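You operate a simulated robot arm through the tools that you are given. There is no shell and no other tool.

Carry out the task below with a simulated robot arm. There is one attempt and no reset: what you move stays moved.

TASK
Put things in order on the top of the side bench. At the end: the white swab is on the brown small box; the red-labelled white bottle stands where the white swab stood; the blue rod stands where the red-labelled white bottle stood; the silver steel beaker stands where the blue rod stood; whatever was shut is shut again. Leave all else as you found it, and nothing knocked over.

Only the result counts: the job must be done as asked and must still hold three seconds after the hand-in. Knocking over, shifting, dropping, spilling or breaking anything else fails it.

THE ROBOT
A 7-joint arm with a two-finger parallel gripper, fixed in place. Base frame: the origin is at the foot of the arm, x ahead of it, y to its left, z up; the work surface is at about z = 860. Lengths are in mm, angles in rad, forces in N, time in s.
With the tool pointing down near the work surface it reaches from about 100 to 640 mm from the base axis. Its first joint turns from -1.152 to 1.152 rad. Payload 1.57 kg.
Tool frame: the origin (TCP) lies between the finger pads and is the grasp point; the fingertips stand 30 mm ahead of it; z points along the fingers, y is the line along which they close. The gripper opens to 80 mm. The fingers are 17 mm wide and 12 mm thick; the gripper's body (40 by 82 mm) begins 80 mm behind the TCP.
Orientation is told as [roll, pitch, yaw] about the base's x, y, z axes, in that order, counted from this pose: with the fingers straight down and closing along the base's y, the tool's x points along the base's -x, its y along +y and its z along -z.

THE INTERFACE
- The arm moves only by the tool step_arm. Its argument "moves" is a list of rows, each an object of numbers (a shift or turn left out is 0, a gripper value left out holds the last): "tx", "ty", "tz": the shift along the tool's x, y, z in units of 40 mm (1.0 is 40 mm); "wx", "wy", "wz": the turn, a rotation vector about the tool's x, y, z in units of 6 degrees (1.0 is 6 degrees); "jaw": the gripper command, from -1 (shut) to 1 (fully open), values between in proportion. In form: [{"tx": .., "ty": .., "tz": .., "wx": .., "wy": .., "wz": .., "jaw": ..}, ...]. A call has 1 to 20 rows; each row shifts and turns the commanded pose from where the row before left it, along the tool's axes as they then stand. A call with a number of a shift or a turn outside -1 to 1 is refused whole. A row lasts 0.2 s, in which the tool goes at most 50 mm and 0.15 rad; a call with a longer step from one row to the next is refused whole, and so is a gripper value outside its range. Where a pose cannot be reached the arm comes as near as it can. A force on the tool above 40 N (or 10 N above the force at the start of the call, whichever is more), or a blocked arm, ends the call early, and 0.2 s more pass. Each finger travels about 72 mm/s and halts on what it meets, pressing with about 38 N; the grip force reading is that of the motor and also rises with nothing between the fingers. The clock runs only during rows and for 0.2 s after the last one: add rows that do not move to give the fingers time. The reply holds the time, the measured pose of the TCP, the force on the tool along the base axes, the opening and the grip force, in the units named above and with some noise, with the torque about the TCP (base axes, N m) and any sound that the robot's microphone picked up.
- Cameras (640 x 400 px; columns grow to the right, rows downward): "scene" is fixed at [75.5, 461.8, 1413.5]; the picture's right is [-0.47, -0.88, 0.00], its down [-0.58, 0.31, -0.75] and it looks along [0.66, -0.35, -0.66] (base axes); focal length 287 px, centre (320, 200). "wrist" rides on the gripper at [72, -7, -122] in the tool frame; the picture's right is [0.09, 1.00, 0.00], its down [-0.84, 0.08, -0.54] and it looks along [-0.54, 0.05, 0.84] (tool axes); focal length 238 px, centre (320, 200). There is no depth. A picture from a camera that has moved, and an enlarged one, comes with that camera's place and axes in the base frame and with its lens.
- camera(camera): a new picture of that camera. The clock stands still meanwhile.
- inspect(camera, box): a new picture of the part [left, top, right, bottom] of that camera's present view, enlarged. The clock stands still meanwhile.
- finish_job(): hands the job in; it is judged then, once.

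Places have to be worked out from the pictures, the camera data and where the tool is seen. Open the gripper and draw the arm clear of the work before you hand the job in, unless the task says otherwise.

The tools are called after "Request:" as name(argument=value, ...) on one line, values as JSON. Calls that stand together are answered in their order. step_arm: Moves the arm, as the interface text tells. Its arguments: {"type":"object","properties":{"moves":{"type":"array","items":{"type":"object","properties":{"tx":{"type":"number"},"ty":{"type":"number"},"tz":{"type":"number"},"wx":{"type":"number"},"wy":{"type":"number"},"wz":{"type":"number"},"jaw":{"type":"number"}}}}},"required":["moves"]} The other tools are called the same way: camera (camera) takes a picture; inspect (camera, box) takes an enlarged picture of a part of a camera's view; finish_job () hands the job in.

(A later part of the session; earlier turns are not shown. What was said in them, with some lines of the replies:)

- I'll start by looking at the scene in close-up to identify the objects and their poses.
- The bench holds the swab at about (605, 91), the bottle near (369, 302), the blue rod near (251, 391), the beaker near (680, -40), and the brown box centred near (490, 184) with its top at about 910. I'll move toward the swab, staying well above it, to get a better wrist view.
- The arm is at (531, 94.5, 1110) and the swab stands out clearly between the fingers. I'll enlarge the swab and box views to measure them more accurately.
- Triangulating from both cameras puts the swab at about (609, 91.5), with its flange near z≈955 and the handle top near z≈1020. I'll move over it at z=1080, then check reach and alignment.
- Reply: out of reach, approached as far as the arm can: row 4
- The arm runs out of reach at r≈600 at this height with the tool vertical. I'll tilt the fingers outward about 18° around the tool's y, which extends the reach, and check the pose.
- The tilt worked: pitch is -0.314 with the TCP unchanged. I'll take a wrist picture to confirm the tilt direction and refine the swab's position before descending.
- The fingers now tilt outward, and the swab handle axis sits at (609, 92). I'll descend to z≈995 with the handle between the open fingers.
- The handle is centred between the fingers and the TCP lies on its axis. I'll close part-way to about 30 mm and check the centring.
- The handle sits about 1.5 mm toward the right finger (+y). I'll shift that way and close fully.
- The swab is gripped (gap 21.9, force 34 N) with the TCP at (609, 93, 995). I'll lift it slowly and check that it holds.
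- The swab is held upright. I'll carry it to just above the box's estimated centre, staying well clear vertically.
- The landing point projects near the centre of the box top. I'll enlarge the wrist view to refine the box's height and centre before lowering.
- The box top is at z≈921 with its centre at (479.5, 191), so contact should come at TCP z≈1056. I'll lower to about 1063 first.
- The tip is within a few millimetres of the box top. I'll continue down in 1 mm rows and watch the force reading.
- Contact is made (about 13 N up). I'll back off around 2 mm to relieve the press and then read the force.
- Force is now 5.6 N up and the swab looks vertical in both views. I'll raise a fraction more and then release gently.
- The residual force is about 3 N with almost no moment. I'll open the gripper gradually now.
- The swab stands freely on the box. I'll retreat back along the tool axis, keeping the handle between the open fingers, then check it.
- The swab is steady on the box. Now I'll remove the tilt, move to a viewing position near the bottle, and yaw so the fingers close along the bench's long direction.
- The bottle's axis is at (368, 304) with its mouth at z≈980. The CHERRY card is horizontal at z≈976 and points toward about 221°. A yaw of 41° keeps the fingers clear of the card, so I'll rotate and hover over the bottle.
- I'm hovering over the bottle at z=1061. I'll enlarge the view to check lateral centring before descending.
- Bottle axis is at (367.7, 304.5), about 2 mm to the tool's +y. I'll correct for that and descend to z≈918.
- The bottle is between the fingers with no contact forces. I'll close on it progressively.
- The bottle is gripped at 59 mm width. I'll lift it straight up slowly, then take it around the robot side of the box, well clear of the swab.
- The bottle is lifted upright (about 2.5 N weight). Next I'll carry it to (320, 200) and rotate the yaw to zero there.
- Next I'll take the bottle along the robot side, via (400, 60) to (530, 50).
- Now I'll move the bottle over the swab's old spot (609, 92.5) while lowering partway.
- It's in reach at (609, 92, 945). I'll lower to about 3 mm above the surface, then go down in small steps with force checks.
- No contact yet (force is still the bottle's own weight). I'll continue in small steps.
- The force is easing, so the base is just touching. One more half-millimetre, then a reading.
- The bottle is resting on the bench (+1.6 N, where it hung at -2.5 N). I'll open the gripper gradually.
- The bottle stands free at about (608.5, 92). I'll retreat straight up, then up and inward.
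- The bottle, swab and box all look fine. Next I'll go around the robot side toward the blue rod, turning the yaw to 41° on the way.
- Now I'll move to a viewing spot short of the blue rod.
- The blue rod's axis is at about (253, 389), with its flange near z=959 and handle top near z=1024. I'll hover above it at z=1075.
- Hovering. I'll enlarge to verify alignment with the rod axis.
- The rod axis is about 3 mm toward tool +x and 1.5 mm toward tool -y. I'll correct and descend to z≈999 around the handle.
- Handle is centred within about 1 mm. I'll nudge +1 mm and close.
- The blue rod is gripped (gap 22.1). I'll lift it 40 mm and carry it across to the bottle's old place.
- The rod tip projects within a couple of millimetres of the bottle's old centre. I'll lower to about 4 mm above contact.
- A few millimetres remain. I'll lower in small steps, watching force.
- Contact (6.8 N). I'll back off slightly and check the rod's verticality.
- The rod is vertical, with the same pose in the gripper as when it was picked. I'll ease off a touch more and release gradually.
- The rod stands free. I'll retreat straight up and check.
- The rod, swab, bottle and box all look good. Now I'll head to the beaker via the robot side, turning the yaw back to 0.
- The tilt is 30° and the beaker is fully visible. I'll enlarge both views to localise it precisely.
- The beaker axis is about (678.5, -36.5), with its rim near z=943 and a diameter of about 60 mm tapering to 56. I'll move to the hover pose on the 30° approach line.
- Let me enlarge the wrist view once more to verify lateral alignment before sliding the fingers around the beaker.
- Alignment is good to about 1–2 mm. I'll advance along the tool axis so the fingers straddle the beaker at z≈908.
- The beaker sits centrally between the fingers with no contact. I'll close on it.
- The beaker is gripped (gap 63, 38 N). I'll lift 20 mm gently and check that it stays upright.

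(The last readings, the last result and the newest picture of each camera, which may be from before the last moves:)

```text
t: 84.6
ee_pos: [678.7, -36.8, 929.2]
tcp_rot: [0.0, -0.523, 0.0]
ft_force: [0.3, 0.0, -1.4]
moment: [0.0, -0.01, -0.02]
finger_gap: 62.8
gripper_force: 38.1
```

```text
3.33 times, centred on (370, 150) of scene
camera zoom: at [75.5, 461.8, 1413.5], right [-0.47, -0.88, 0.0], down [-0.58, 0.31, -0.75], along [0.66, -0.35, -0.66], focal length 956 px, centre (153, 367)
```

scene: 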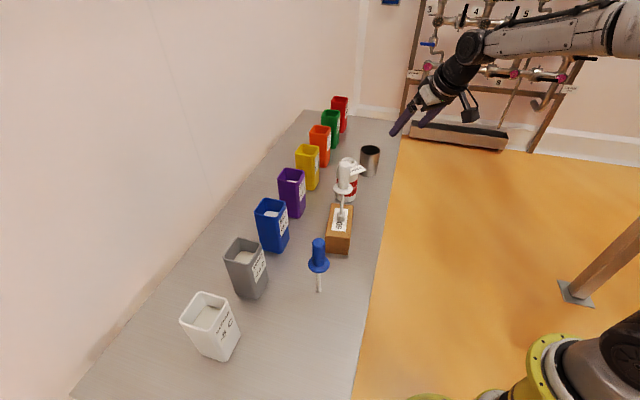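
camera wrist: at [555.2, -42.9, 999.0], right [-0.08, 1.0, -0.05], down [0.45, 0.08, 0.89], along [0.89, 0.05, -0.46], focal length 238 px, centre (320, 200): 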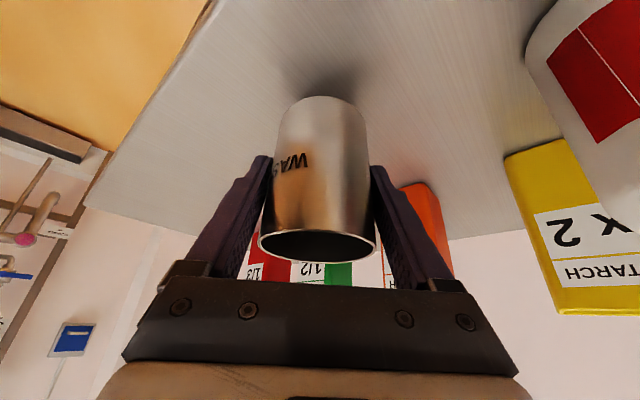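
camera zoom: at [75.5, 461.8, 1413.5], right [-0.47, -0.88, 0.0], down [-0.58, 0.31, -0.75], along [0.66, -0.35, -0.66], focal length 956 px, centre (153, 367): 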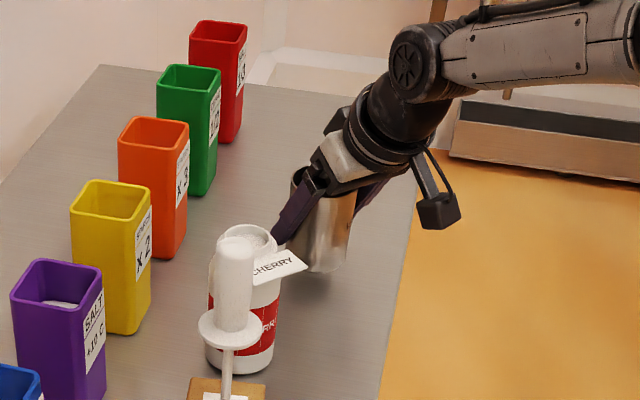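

The beaker is held upright without slipping. I'll carry it inward and up, away from the bottle.

Request:
step_arm(moves=[{"tx": 0.1, "ty": -0.015, "tz": -0.16}, {"tx": 0.21, "ty": -0.031, "tz": -0.323}, {"tx": 0.21, "ty": -0.031, "tz": -0.323}, {"tx": 0.21, "ty": -0.031, "tz": -0.323}, {"tx": 0.21, "ty": -0.031, "tz": -0.323}, {"tx": 0.21, "ty": -0.031, "tz": -0.323}, {"tx": 0.21, "ty": -0.031, "tz": -0.323}, {"tx": 0.21, "ty": -0.031, "tz": -0.323}, {"tx": 0.11, "ty": -0.015, "tz": -0.16}, {}])

Request:
camera(camera="scene")

```text
t: 86.8
ee_pos: [567.7, -46.4, 985.5]
tcp_rot: [0.0, -0.524, -0.002]
ft_force: [0.7, 0.0, -0.7]
moment: [0.02, 0.0, -0.04]
finger_gap: 62.9
gripper_force: 38.5
```

```text
taken
```

scene: 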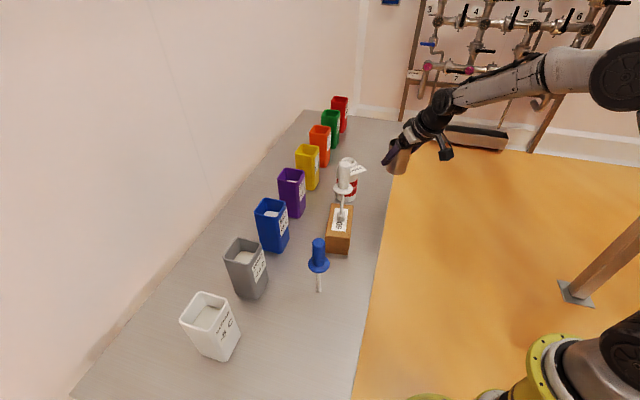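

All is well. I'll keep bringing the beaker inward to about (350, -32), then start turning the yaw about the vertical.

Request:
step_arm(moves=[{"tx": 0.22, "ty": 0.017, "tz": -0.125}, {"tx": 0.431, "ty": 0.034, "tz": -0.249}, {"tx": 0.431, "ty": 0.034, "tz": -0.249}, {"tx": 0.431, "ty": 0.034, "tz": -0.249}, {"tx": 0.431, "ty": 0.034, "tz": -0.249}, {"tx": 0.431, "ty": 0.034, "tz": -0.249}, {"tx": 0.431, "ty": 0.034, "tz": -0.249}, {"tx": 0.431, "ty": 0.034, "tz": -0.249}, {"tx": 0.431, "ty": 0.034, "tz": -0.249}, {"tx": 0.431, "ty": 0.034, "tz": -0.249}, {"tx": 0.431, "ty": 0.034, "tz": -0.249}, {"tx": 0.21, "ty": 0.017, "tz": -0.121}, {}, {"wx": -0.4167, "wz": -0.7217}, {"wx": -0.4167, "wz": -0.7217}, {"wx": -0.4167, "wz": -0.7217}, {"wx": -0.4167, "wz": -0.7217}, {"wx": -0.4167, "wz": -0.7217}, {}])

Request:
camera(camera="scene")

Request:
camera(camera="wrist")

```text
t: 90.8
ee_pos: [349.3, -29.9, 985.7]
tcp_rot: [0.0, -0.524, 0.437]
ft_force: [0.6, -0.1, -1.5]
moment: [-0.03, -0.03, -0.02]
finger_gap: 62.9
gripper_force: 38.1
```

```text
taken
```

scene: 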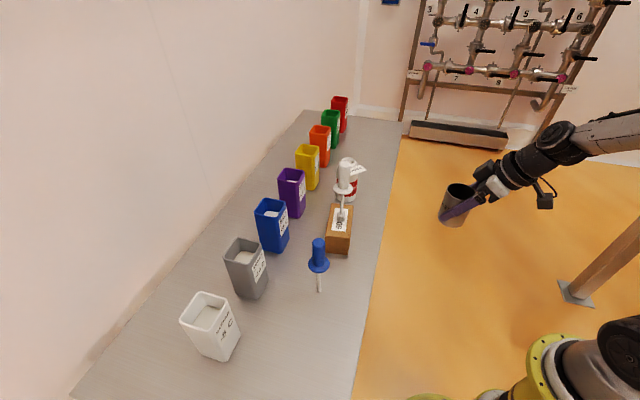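

```text
taken
camera wrist: at [241.0, -88.4, 1054.8], right [-0.49, 0.87, -0.05], down [0.38, 0.26, 0.89], along [0.78, 0.42, -0.46], focal length 238 px, centre (320, 200)
```

wrist: 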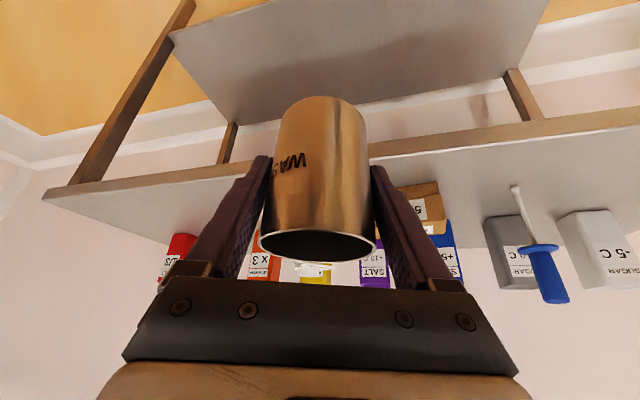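

The yaw is at 25° and everything is stable. I'll move the beaker across to (300, 180) and turn a further 25°.

Request:
step_arm(moves=[{"tx": -0.043, "ty": 0.24, "tz": 0.025}, {"tx": -0.087, "ty": 0.48, "tz": 0.05}, {"tx": -0.087, "ty": 0.48, "tz": 0.05}, {"tx": -0.087, "ty": 0.48, "tz": 0.05}, {"tx": -0.087, "ty": 0.48, "tz": 0.05}, {"tx": -0.087, "ty": 0.48, "tz": 0.05}, {"tx": -0.087, "ty": 0.48, "tz": 0.05}, {"tx": -0.087, "ty": 0.48, "tz": 0.05}, {"tx": -0.087, "ty": 0.48, "tz": 0.05}, {"tx": -0.087, "ty": 0.48, "tz": 0.05}, {"tx": -0.087, "ty": 0.48, "tz": 0.05}, {"tx": -0.043, "ty": 0.24, "tz": 0.025}, {}, {"wx": -0.4167, "wz": -0.7217}, {"wx": -0.4167, "wz": -0.7217}, {"wx": -0.4167, "wz": -0.7217}, {"wx": -0.4167, "wz": -0.7217}, {"wx": -0.4167, "wz": -0.7217}, {}])

Request:
camera(camera="scene")

Request:
camera(camera="wrist")

```text
t: 94.8
ee_pos: [301.4, 180.3, 986.6]
tcp_rot: [0.0, -0.524, 0.872]
ft_force: [-0.3, 0.1, -1.0]
moment: [-0.02, 0.0, 0.02]
finger_gap: 63.0
gripper_force: 38.0
```

```text
taken
```

scene: 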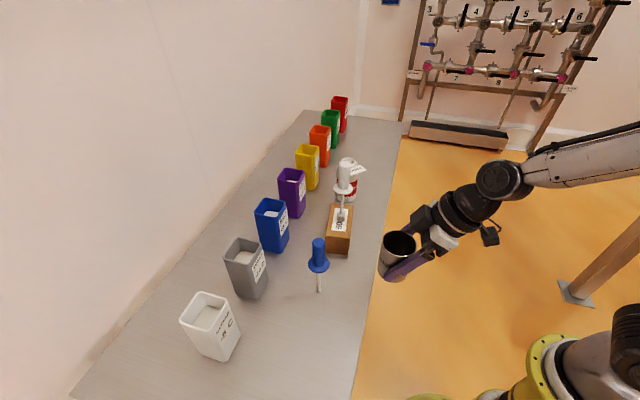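

```text
taken
camera wrist: at [226.7, 81.3, 1054.9], right [-0.81, 0.58, -0.05], down [0.23, 0.4, 0.89], along [0.53, 0.71, -0.46], focal length 238 px, centre (320, 200)
```

wrist: 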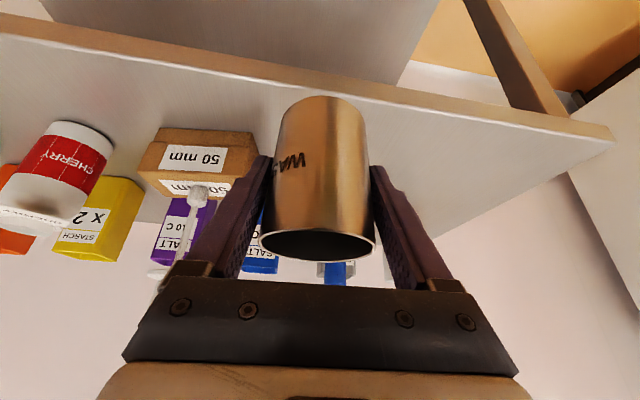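

Yaw 50°. Next I'll move to (191, 294), clear of the rod, before extending out to the target.

Request:
step_arm(moves=[{"tx": -0.02, "ty": 0.219, "tz": 0.011}, {"tx": -0.0385, "ty": 0.438, "tz": 0.022}, {"tx": -0.0385, "ty": 0.438, "tz": 0.022}, {"tx": -0.0385, "ty": 0.438, "tz": 0.022}, {"tx": -0.0385, "ty": 0.438, "tz": 0.022}, {"tx": -0.0385, "ty": 0.438, "tz": 0.022}, {"tx": -0.0385, "ty": 0.438, "tz": 0.022}, {"tx": -0.0385, "ty": 0.438, "tz": 0.022}, {"tx": -0.0385, "ty": 0.438, "tz": 0.022}, {"tx": -0.02, "ty": 0.219, "tz": 0.011}, {}])

Request:
camera(camera="scene")

```text
t: 97.2
ee_pos: [190.1, 293.0, 986.7]
tcp_rot: [-0.001, -0.525, 0.873]
ft_force: [-0.2, -0.6, -1.0]
moment: [-0.02, 0.0, -0.05]
finger_gap: 62.2
gripper_force: 38.3
```

```text
taken
```

scene: 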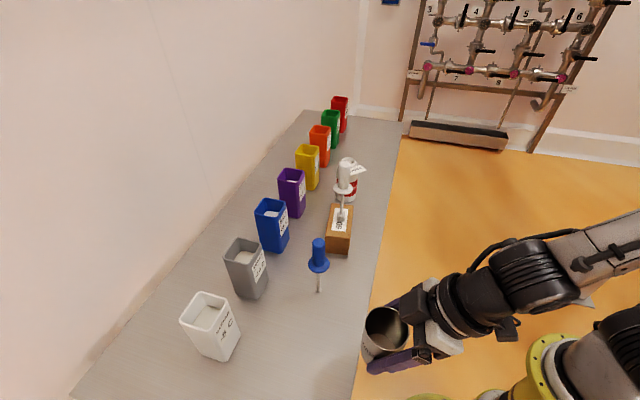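

The beaker is at (190, 293). Now I'll extend outward to the rod's old place, keeping the height.

Request:
step_arm(moves=[{"tx": -0.15, "ty": 0.021, "tz": 0.088}, {"tx": -0.306, "ty": 0.0425, "tz": 0.1764}, {"tx": -0.306, "ty": 0.0425, "tz": 0.1764}, {"tx": -0.306, "ty": 0.0425, "tz": 0.1764}, {"tx": -0.306, "ty": 0.0425, "tz": 0.1764}, {"tx": -0.306, "ty": 0.0425, "tz": 0.1764}, {"tx": -0.306, "ty": 0.0425, "tz": 0.1764}, {"tx": -0.306, "ty": 0.0425, "tz": 0.1764}, {"tx": -0.152, "ty": 0.021, "tz": 0.088}, {}])

Request:
camera(camera="scene")

Request:
camera(camera="wrist")

```text
t: 99.4
ee_pos: [252.9, 387.7, 985.1]
tcp_rot: [-0.001, -0.524, 0.873]
ft_force: [-1.0, 0.5, -1.4]
moment: [-0.03, 0.01, -0.02]
finger_gap: 62.3
gripper_force: 37.9
```

```text
taken
```

scene: 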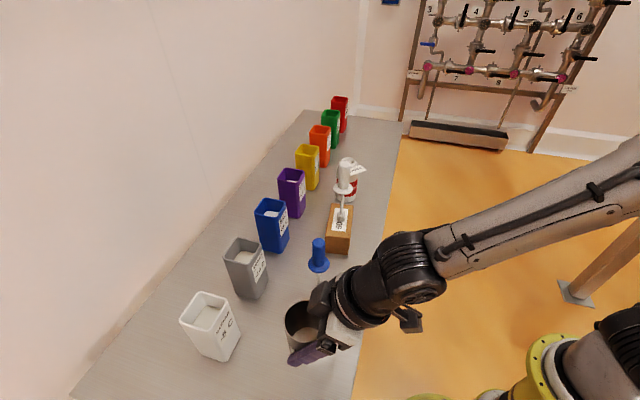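

```text
taken
camera wrist: at [178.3, 289.6, 1054.2], right [-0.81, 0.58, -0.05], down [0.23, 0.4, 0.89], along [0.53, 0.71, -0.46], focal length 238 px, centre (320, 200)
```

wrist: 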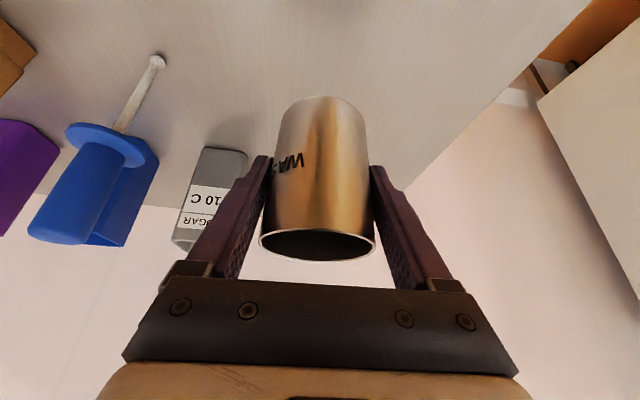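

The beaker is over the target. I'll lower vertically to about 3 mm above contact.

Request:
step_arm(moves=[{"tx": 0.08, "tz": 0.139}, {"tx": 0.16, "tz": 0.277}, {"tx": 0.16, "tz": 0.277}, {"tx": 0.16, "tz": 0.277}, {"tx": 0.16, "tz": 0.277}, {"tx": 0.12, "tz": 0.208}, {"tx": 0.05, "tz": 0.087}, {}])

Request:
inspect(camera="scene", box=[260, 280, 360, 390])

Request:
camera(camera="wrist")

```text
t: 101.2
ee_pos: [252.4, 388.1, 913.4]
tcp_rot: [-0.002, -0.523, 0.873]
ft_force: [0.0, 0.8, 0.2]
moment: [0.0, 0.0, 0.02]
finger_gap: 62.0
gripper_force: 37.5
```

```text
3.64 times, centred on (310, 335) of scene
camera zoom: at [75.5, 461.8, 1413.5], right [-0.47, -0.88, 0.0], down [-0.58, 0.31, -0.75], along [0.66, -0.35, -0.66], focal length 1043 px, centre (356, -291)
```

zoom: 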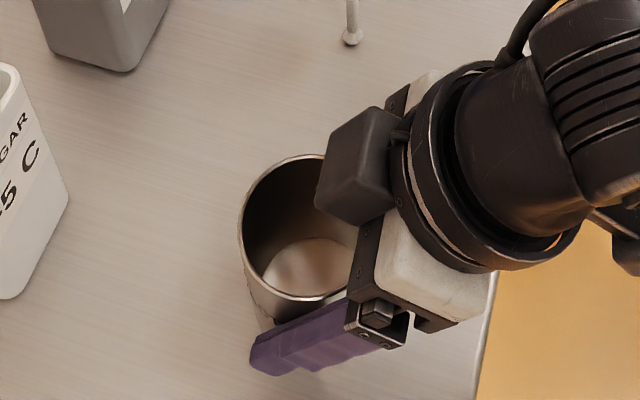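

```text
taken
camera wrist: at [178.1, 289.7, 982.7], right [-0.81, 0.58, -0.05], down [0.23, 0.4, 0.89], along [0.53, 0.71, -0.46], focal length 238 px, centre (320, 200)
```

wrist: 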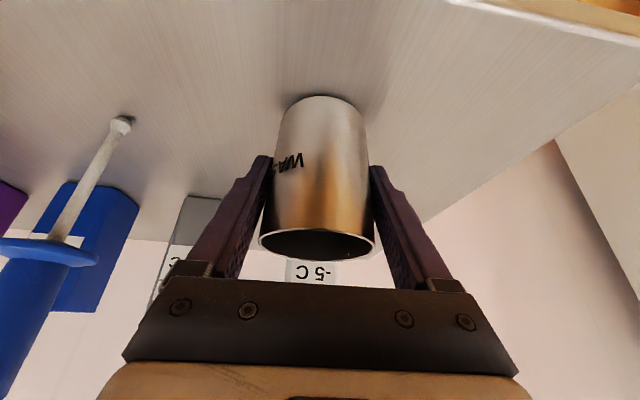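

I'm close to contact, so I'll lower in 1 mm steps with force checks.

Request:
step_arm(moves=[{"tx": 0.0125, "tz": 0.0217}, {"tx": 0.0125, "tz": 0.0217}, {}])

```text
t: 102.0
ee_pos: [254.1, 388.2, 912.2]
tcp_rot: [0.002, -0.523, 0.872]
ft_force: [0.4, -0.7, -1.8]
moment: [0.02, 0.03, -0.01]
finger_gap: 62.2
gripper_force: 38.0
```

Request:
step_arm(moves=[{"tx": 0.0125, "tz": 0.0217}, {"tx": 0.006, "tz": 0.011}, {}])

```text
t: 102.8
ee_pos: [252.5, 388.9, 911.2]
tcp_rot: [-0.001, -0.523, 0.872]
ft_force: [0.1, -0.6, 1.1]
moment: [0.04, -0.06, -0.06]
finger_gap: 62.3
gripper_force: 37.8
```

Force has moved from about -1.4 to +1.1 N, so the base is touching. I'll take one more half-millimetre to confirm.

Request:
step_arm(moves=[{"tx": 0.007, "tz": 0.012}, {}, {}])

Request:
inspect(camera="wrist", box=[250, 60, 390, 280])

```text
t: 103.6
ee_pos: [253.7, 388.7, 911.5]
tcp_rot: [-0.001, -0.523, 0.872]
ft_force: [-0.6, -2.7, 6.7]
moment: [0.02, -0.15, -0.02]
finger_gap: 62.3
gripper_force: 37.9
```

```text
1.82 times, centred on (320, 170) of wrist
camera zoom: at [178.6, 290.0, 979.7], right [-0.81, 0.58, -0.05], down [0.23, 0.4, 0.89], along [0.53, 0.71, -0.46], focal length 433 px, centre (320, 254)
```

zoom: 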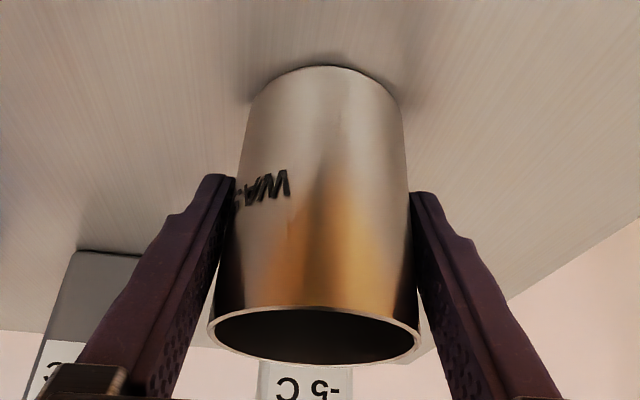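

Firm contact is confirmed (6.7 N, negligible moment). I'll release gradually.

Request:
step_arm(moves=[{"tx": -0.005, "tz": -0.008}, {"jaw": 0.58}, {"jaw": 0.64}, {"jaw": 0.75}, {"jaw": 0.9}, {"jaw": 1}, {}, {}])

Request:
camera(camera="wrist")

Request:
inspect(camera="scene", box=[260, 280, 360, 390])

```text
t: 105.4
ee_pos: [253.8, 388.3, 910.8]
tcp_rot: [-0.002, -0.524, 0.872]
ft_force: [0.1, -0.2, -0.3]
moment: [0.0, 0.03, 0.0]
finger_gap: 80.3
gripper_force: 0.1
```

```text
taken
camera wrist: at [178.7, 289.8, 979.6], right [-0.81, 0.58, -0.05], down [0.23, 0.4, 0.89], along [0.53, 0.71, -0.46], focal length 238 px, centre (320, 200)
```

wrist: 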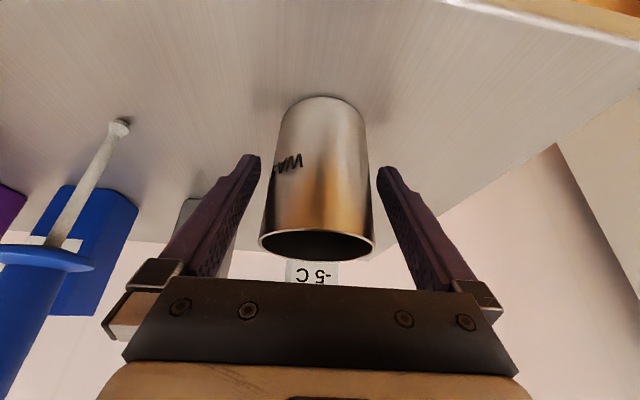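

```text
3.64 times, centred on (310, 335) of scene
camera zoom: at [75.5, 461.8, 1413.5], right [-0.47, -0.88, 0.0], down [-0.58, 0.31, -0.75], along [0.66, -0.35, -0.66], focal length 1043 px, centre (356, -291)
```

zoom: 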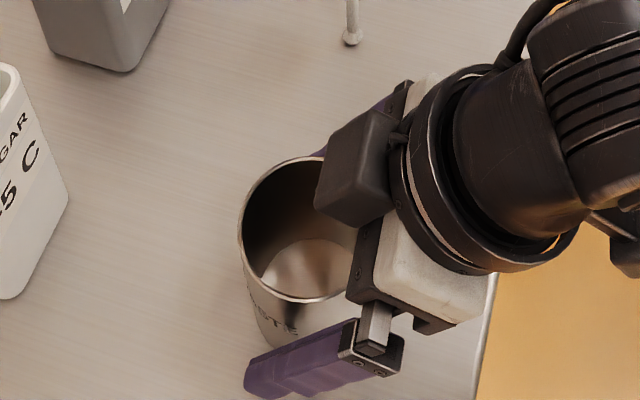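

The beaker stands free on the bench. I'll retreat back along the tool axis.

Request:
step_arm(moves=[{"tz": -0.15}, {"tz": -0.3}, {"tz": -0.4}, {"tz": -0.4}, {"tz": -0.4}, {"tz": -0.4}, {"tz": -0.4}, {"tz": -0.4}, {"tz": -0.3}, {}])

Request:
camera(camera="scene")

Request:
camera(camera="wrist")

```text
t: 107.6
ee_pos: [212.9, 339.3, 1020.1]
tcp_rot: [0.0, -0.524, 0.874]
ft_force: [0.5, 0.6, 0.4]
moment: [0.0, 0.01, 0.0]
finger_gap: 79.9
gripper_force: 0.0
```

```text
taken
```

scene: 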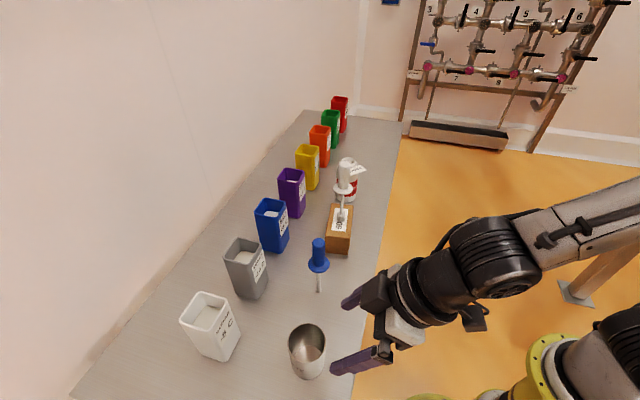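

```text
taken
camera wrist: at [137.8, 241.6, 1088.3], right [-0.81, 0.58, -0.05], down [0.23, 0.4, 0.89], along [0.53, 0.71, -0.46], focal length 238 px, centre (320, 200)
```

wrist: 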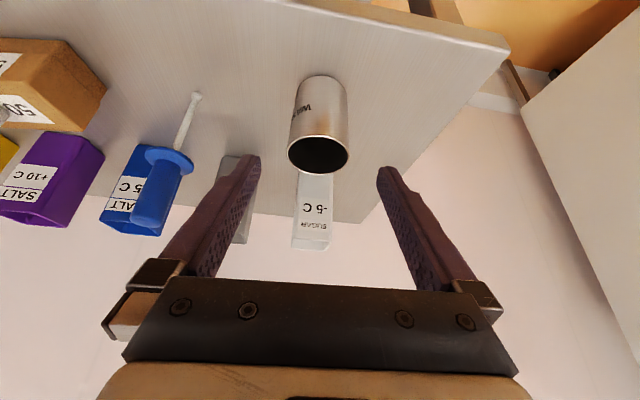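

All objects stand in place. I'll move the arm up and clear toward the robot side, then take out the tilt.

Request:
step_arm(moves=[{"tx": -0.3, "tz": -0.52}, {"tx": -0.3, "tz": -0.52}, {"tx": 0.25, "ty": -0.47, "tz": -0.4}, {"tx": 0.25, "ty": -0.47, "tz": -0.4}, {"tx": 0.25, "ty": -0.47, "tz": -0.4}, {"tx": 0.25, "ty": -0.47, "tz": -0.4}, {"tx": 0.25, "ty": -0.47, "tz": -0.4}, {"tx": 0.25, "ty": -0.47, "tz": -0.4}, {"wy": 1}, {"wy": 1}, {"wy": 1}, {"wy": 1}, {"wy": 1}, {}])

Request:
camera(camera="scene")

Request:
camera(camera="wrist")

```text
t: 110.6
ee_pos: [234.5, 191.1, 1120.3]
tcp_rot: [0.0, 0.001, 0.873]
ft_force: [0.5, -0.7, 0.2]
moment: [0.0, -0.01, -0.02]
finger_gap: 79.9
gripper_force: 0.1
```

```text
taken
```

scene: 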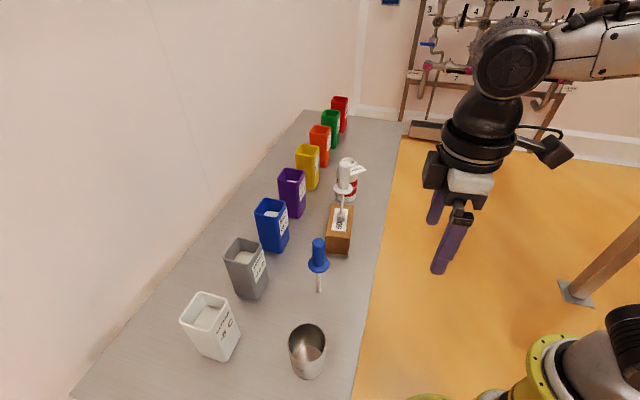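

```text
taken
camera wrist: at [193.0, 132.0, 1242.4], right [-0.82, 0.57, 0.0], down [0.48, 0.69, 0.54], along [0.31, 0.44, -0.84], focal length 238 px, centre (320, 200)
```

wrist: 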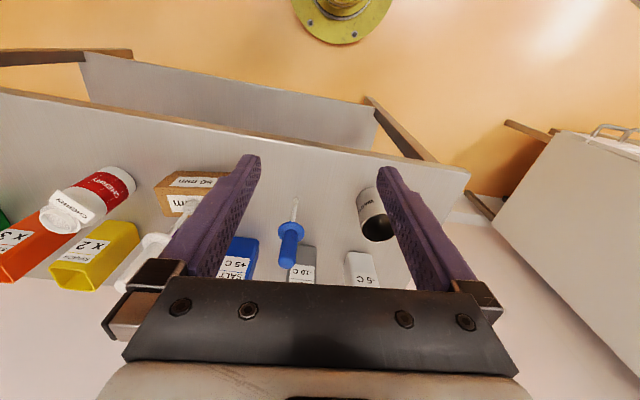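

The arm is clear of the work. I'll check each final position in close-up against the original spots.

Request:
inspect(camera="scene", box=[260, 300, 360, 390])

Request:
inspect(camera="scene", box=[280, 220, 380, 310])

Request:
inspect(camera="scene", box=[300, 140, 400, 260])

```text
4.44 times, centred on (310, 345) of scene
camera zoom: at [75.5, 461.8, 1413.5], right [-0.47, -0.88, 0.0], down [-0.58, 0.31, -0.75], along [0.66, -0.35, -0.66], focal length 1275 px, centre (364, -444)
```

zoom: 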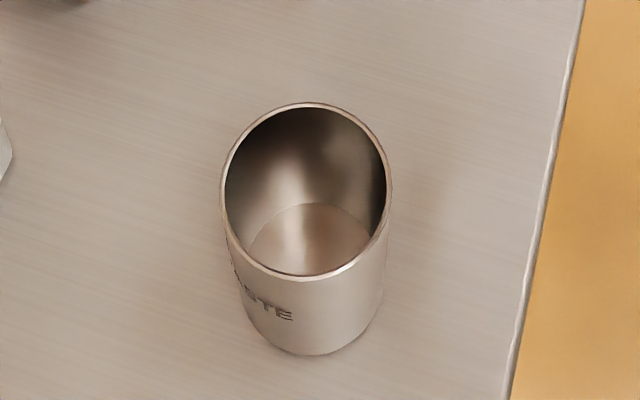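

```text
4.44 times, centred on (330, 265) of scene
camera zoom: at [75.5, 461.8, 1413.5], right [-0.47, -0.88, 0.0], down [-0.58, 0.31, -0.75], along [0.66, -0.35, -0.66], focal length 1275 px, centre (276, -89)
```

zoom: 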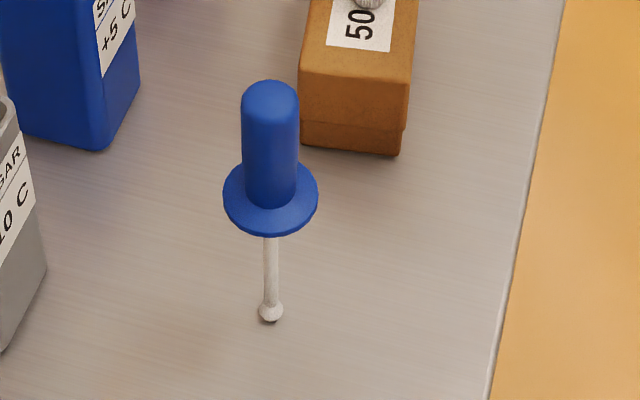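

```text
3.33 times, centred on (350, 200) of scene
camera zoom: at [75.5, 461.8, 1413.5], right [-0.47, -0.88, 0.0], down [-0.58, 0.31, -0.75], along [0.66, -0.35, -0.66], focal length 956 px, centre (220, 200)
```

zoom: 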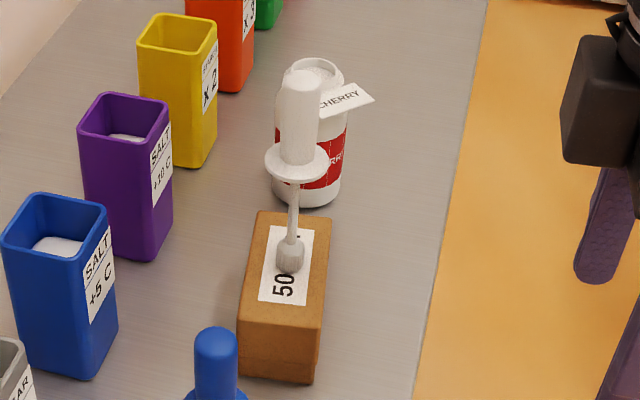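

All the checks agree with the original spots:
- **Swab:** stands on the box, and the box hasn't moved.
- **Bottle:** about (609, 90), the swab's old place.
- **Rod:** about (368, 305), the bottle's old place.
- **Beaker:** about (253, 389), the rod's old place.

The gripper is open and clear of the bench, and nothing was left open, so I'm handing the job in.

Request:
finish_job()

```text
The job is handed in.
```

I moved all four objects to the places you asked for and handed the job in. The hand-in gave no verdict, so the positions below come from my own final pictures.

- **White swab:** stands upright on the brown box, near the centre of its top. The box itself has not moved.
- **Red-labelled bottle:** stands where the swab was, within about 3 mm. It stayed upright the whole way.
- **Blue rod:** stands where the bottle was, within about 4 mm.
- **Steel beaker:** stands where the blue rod was, within about 3 mm.

Nothing on the bench had to be opened, so there was nothing to shut again. Nothing was knocked over or spilled, and nothing else on the bench was touched. The gripper is open and the arm is clear of the bench.
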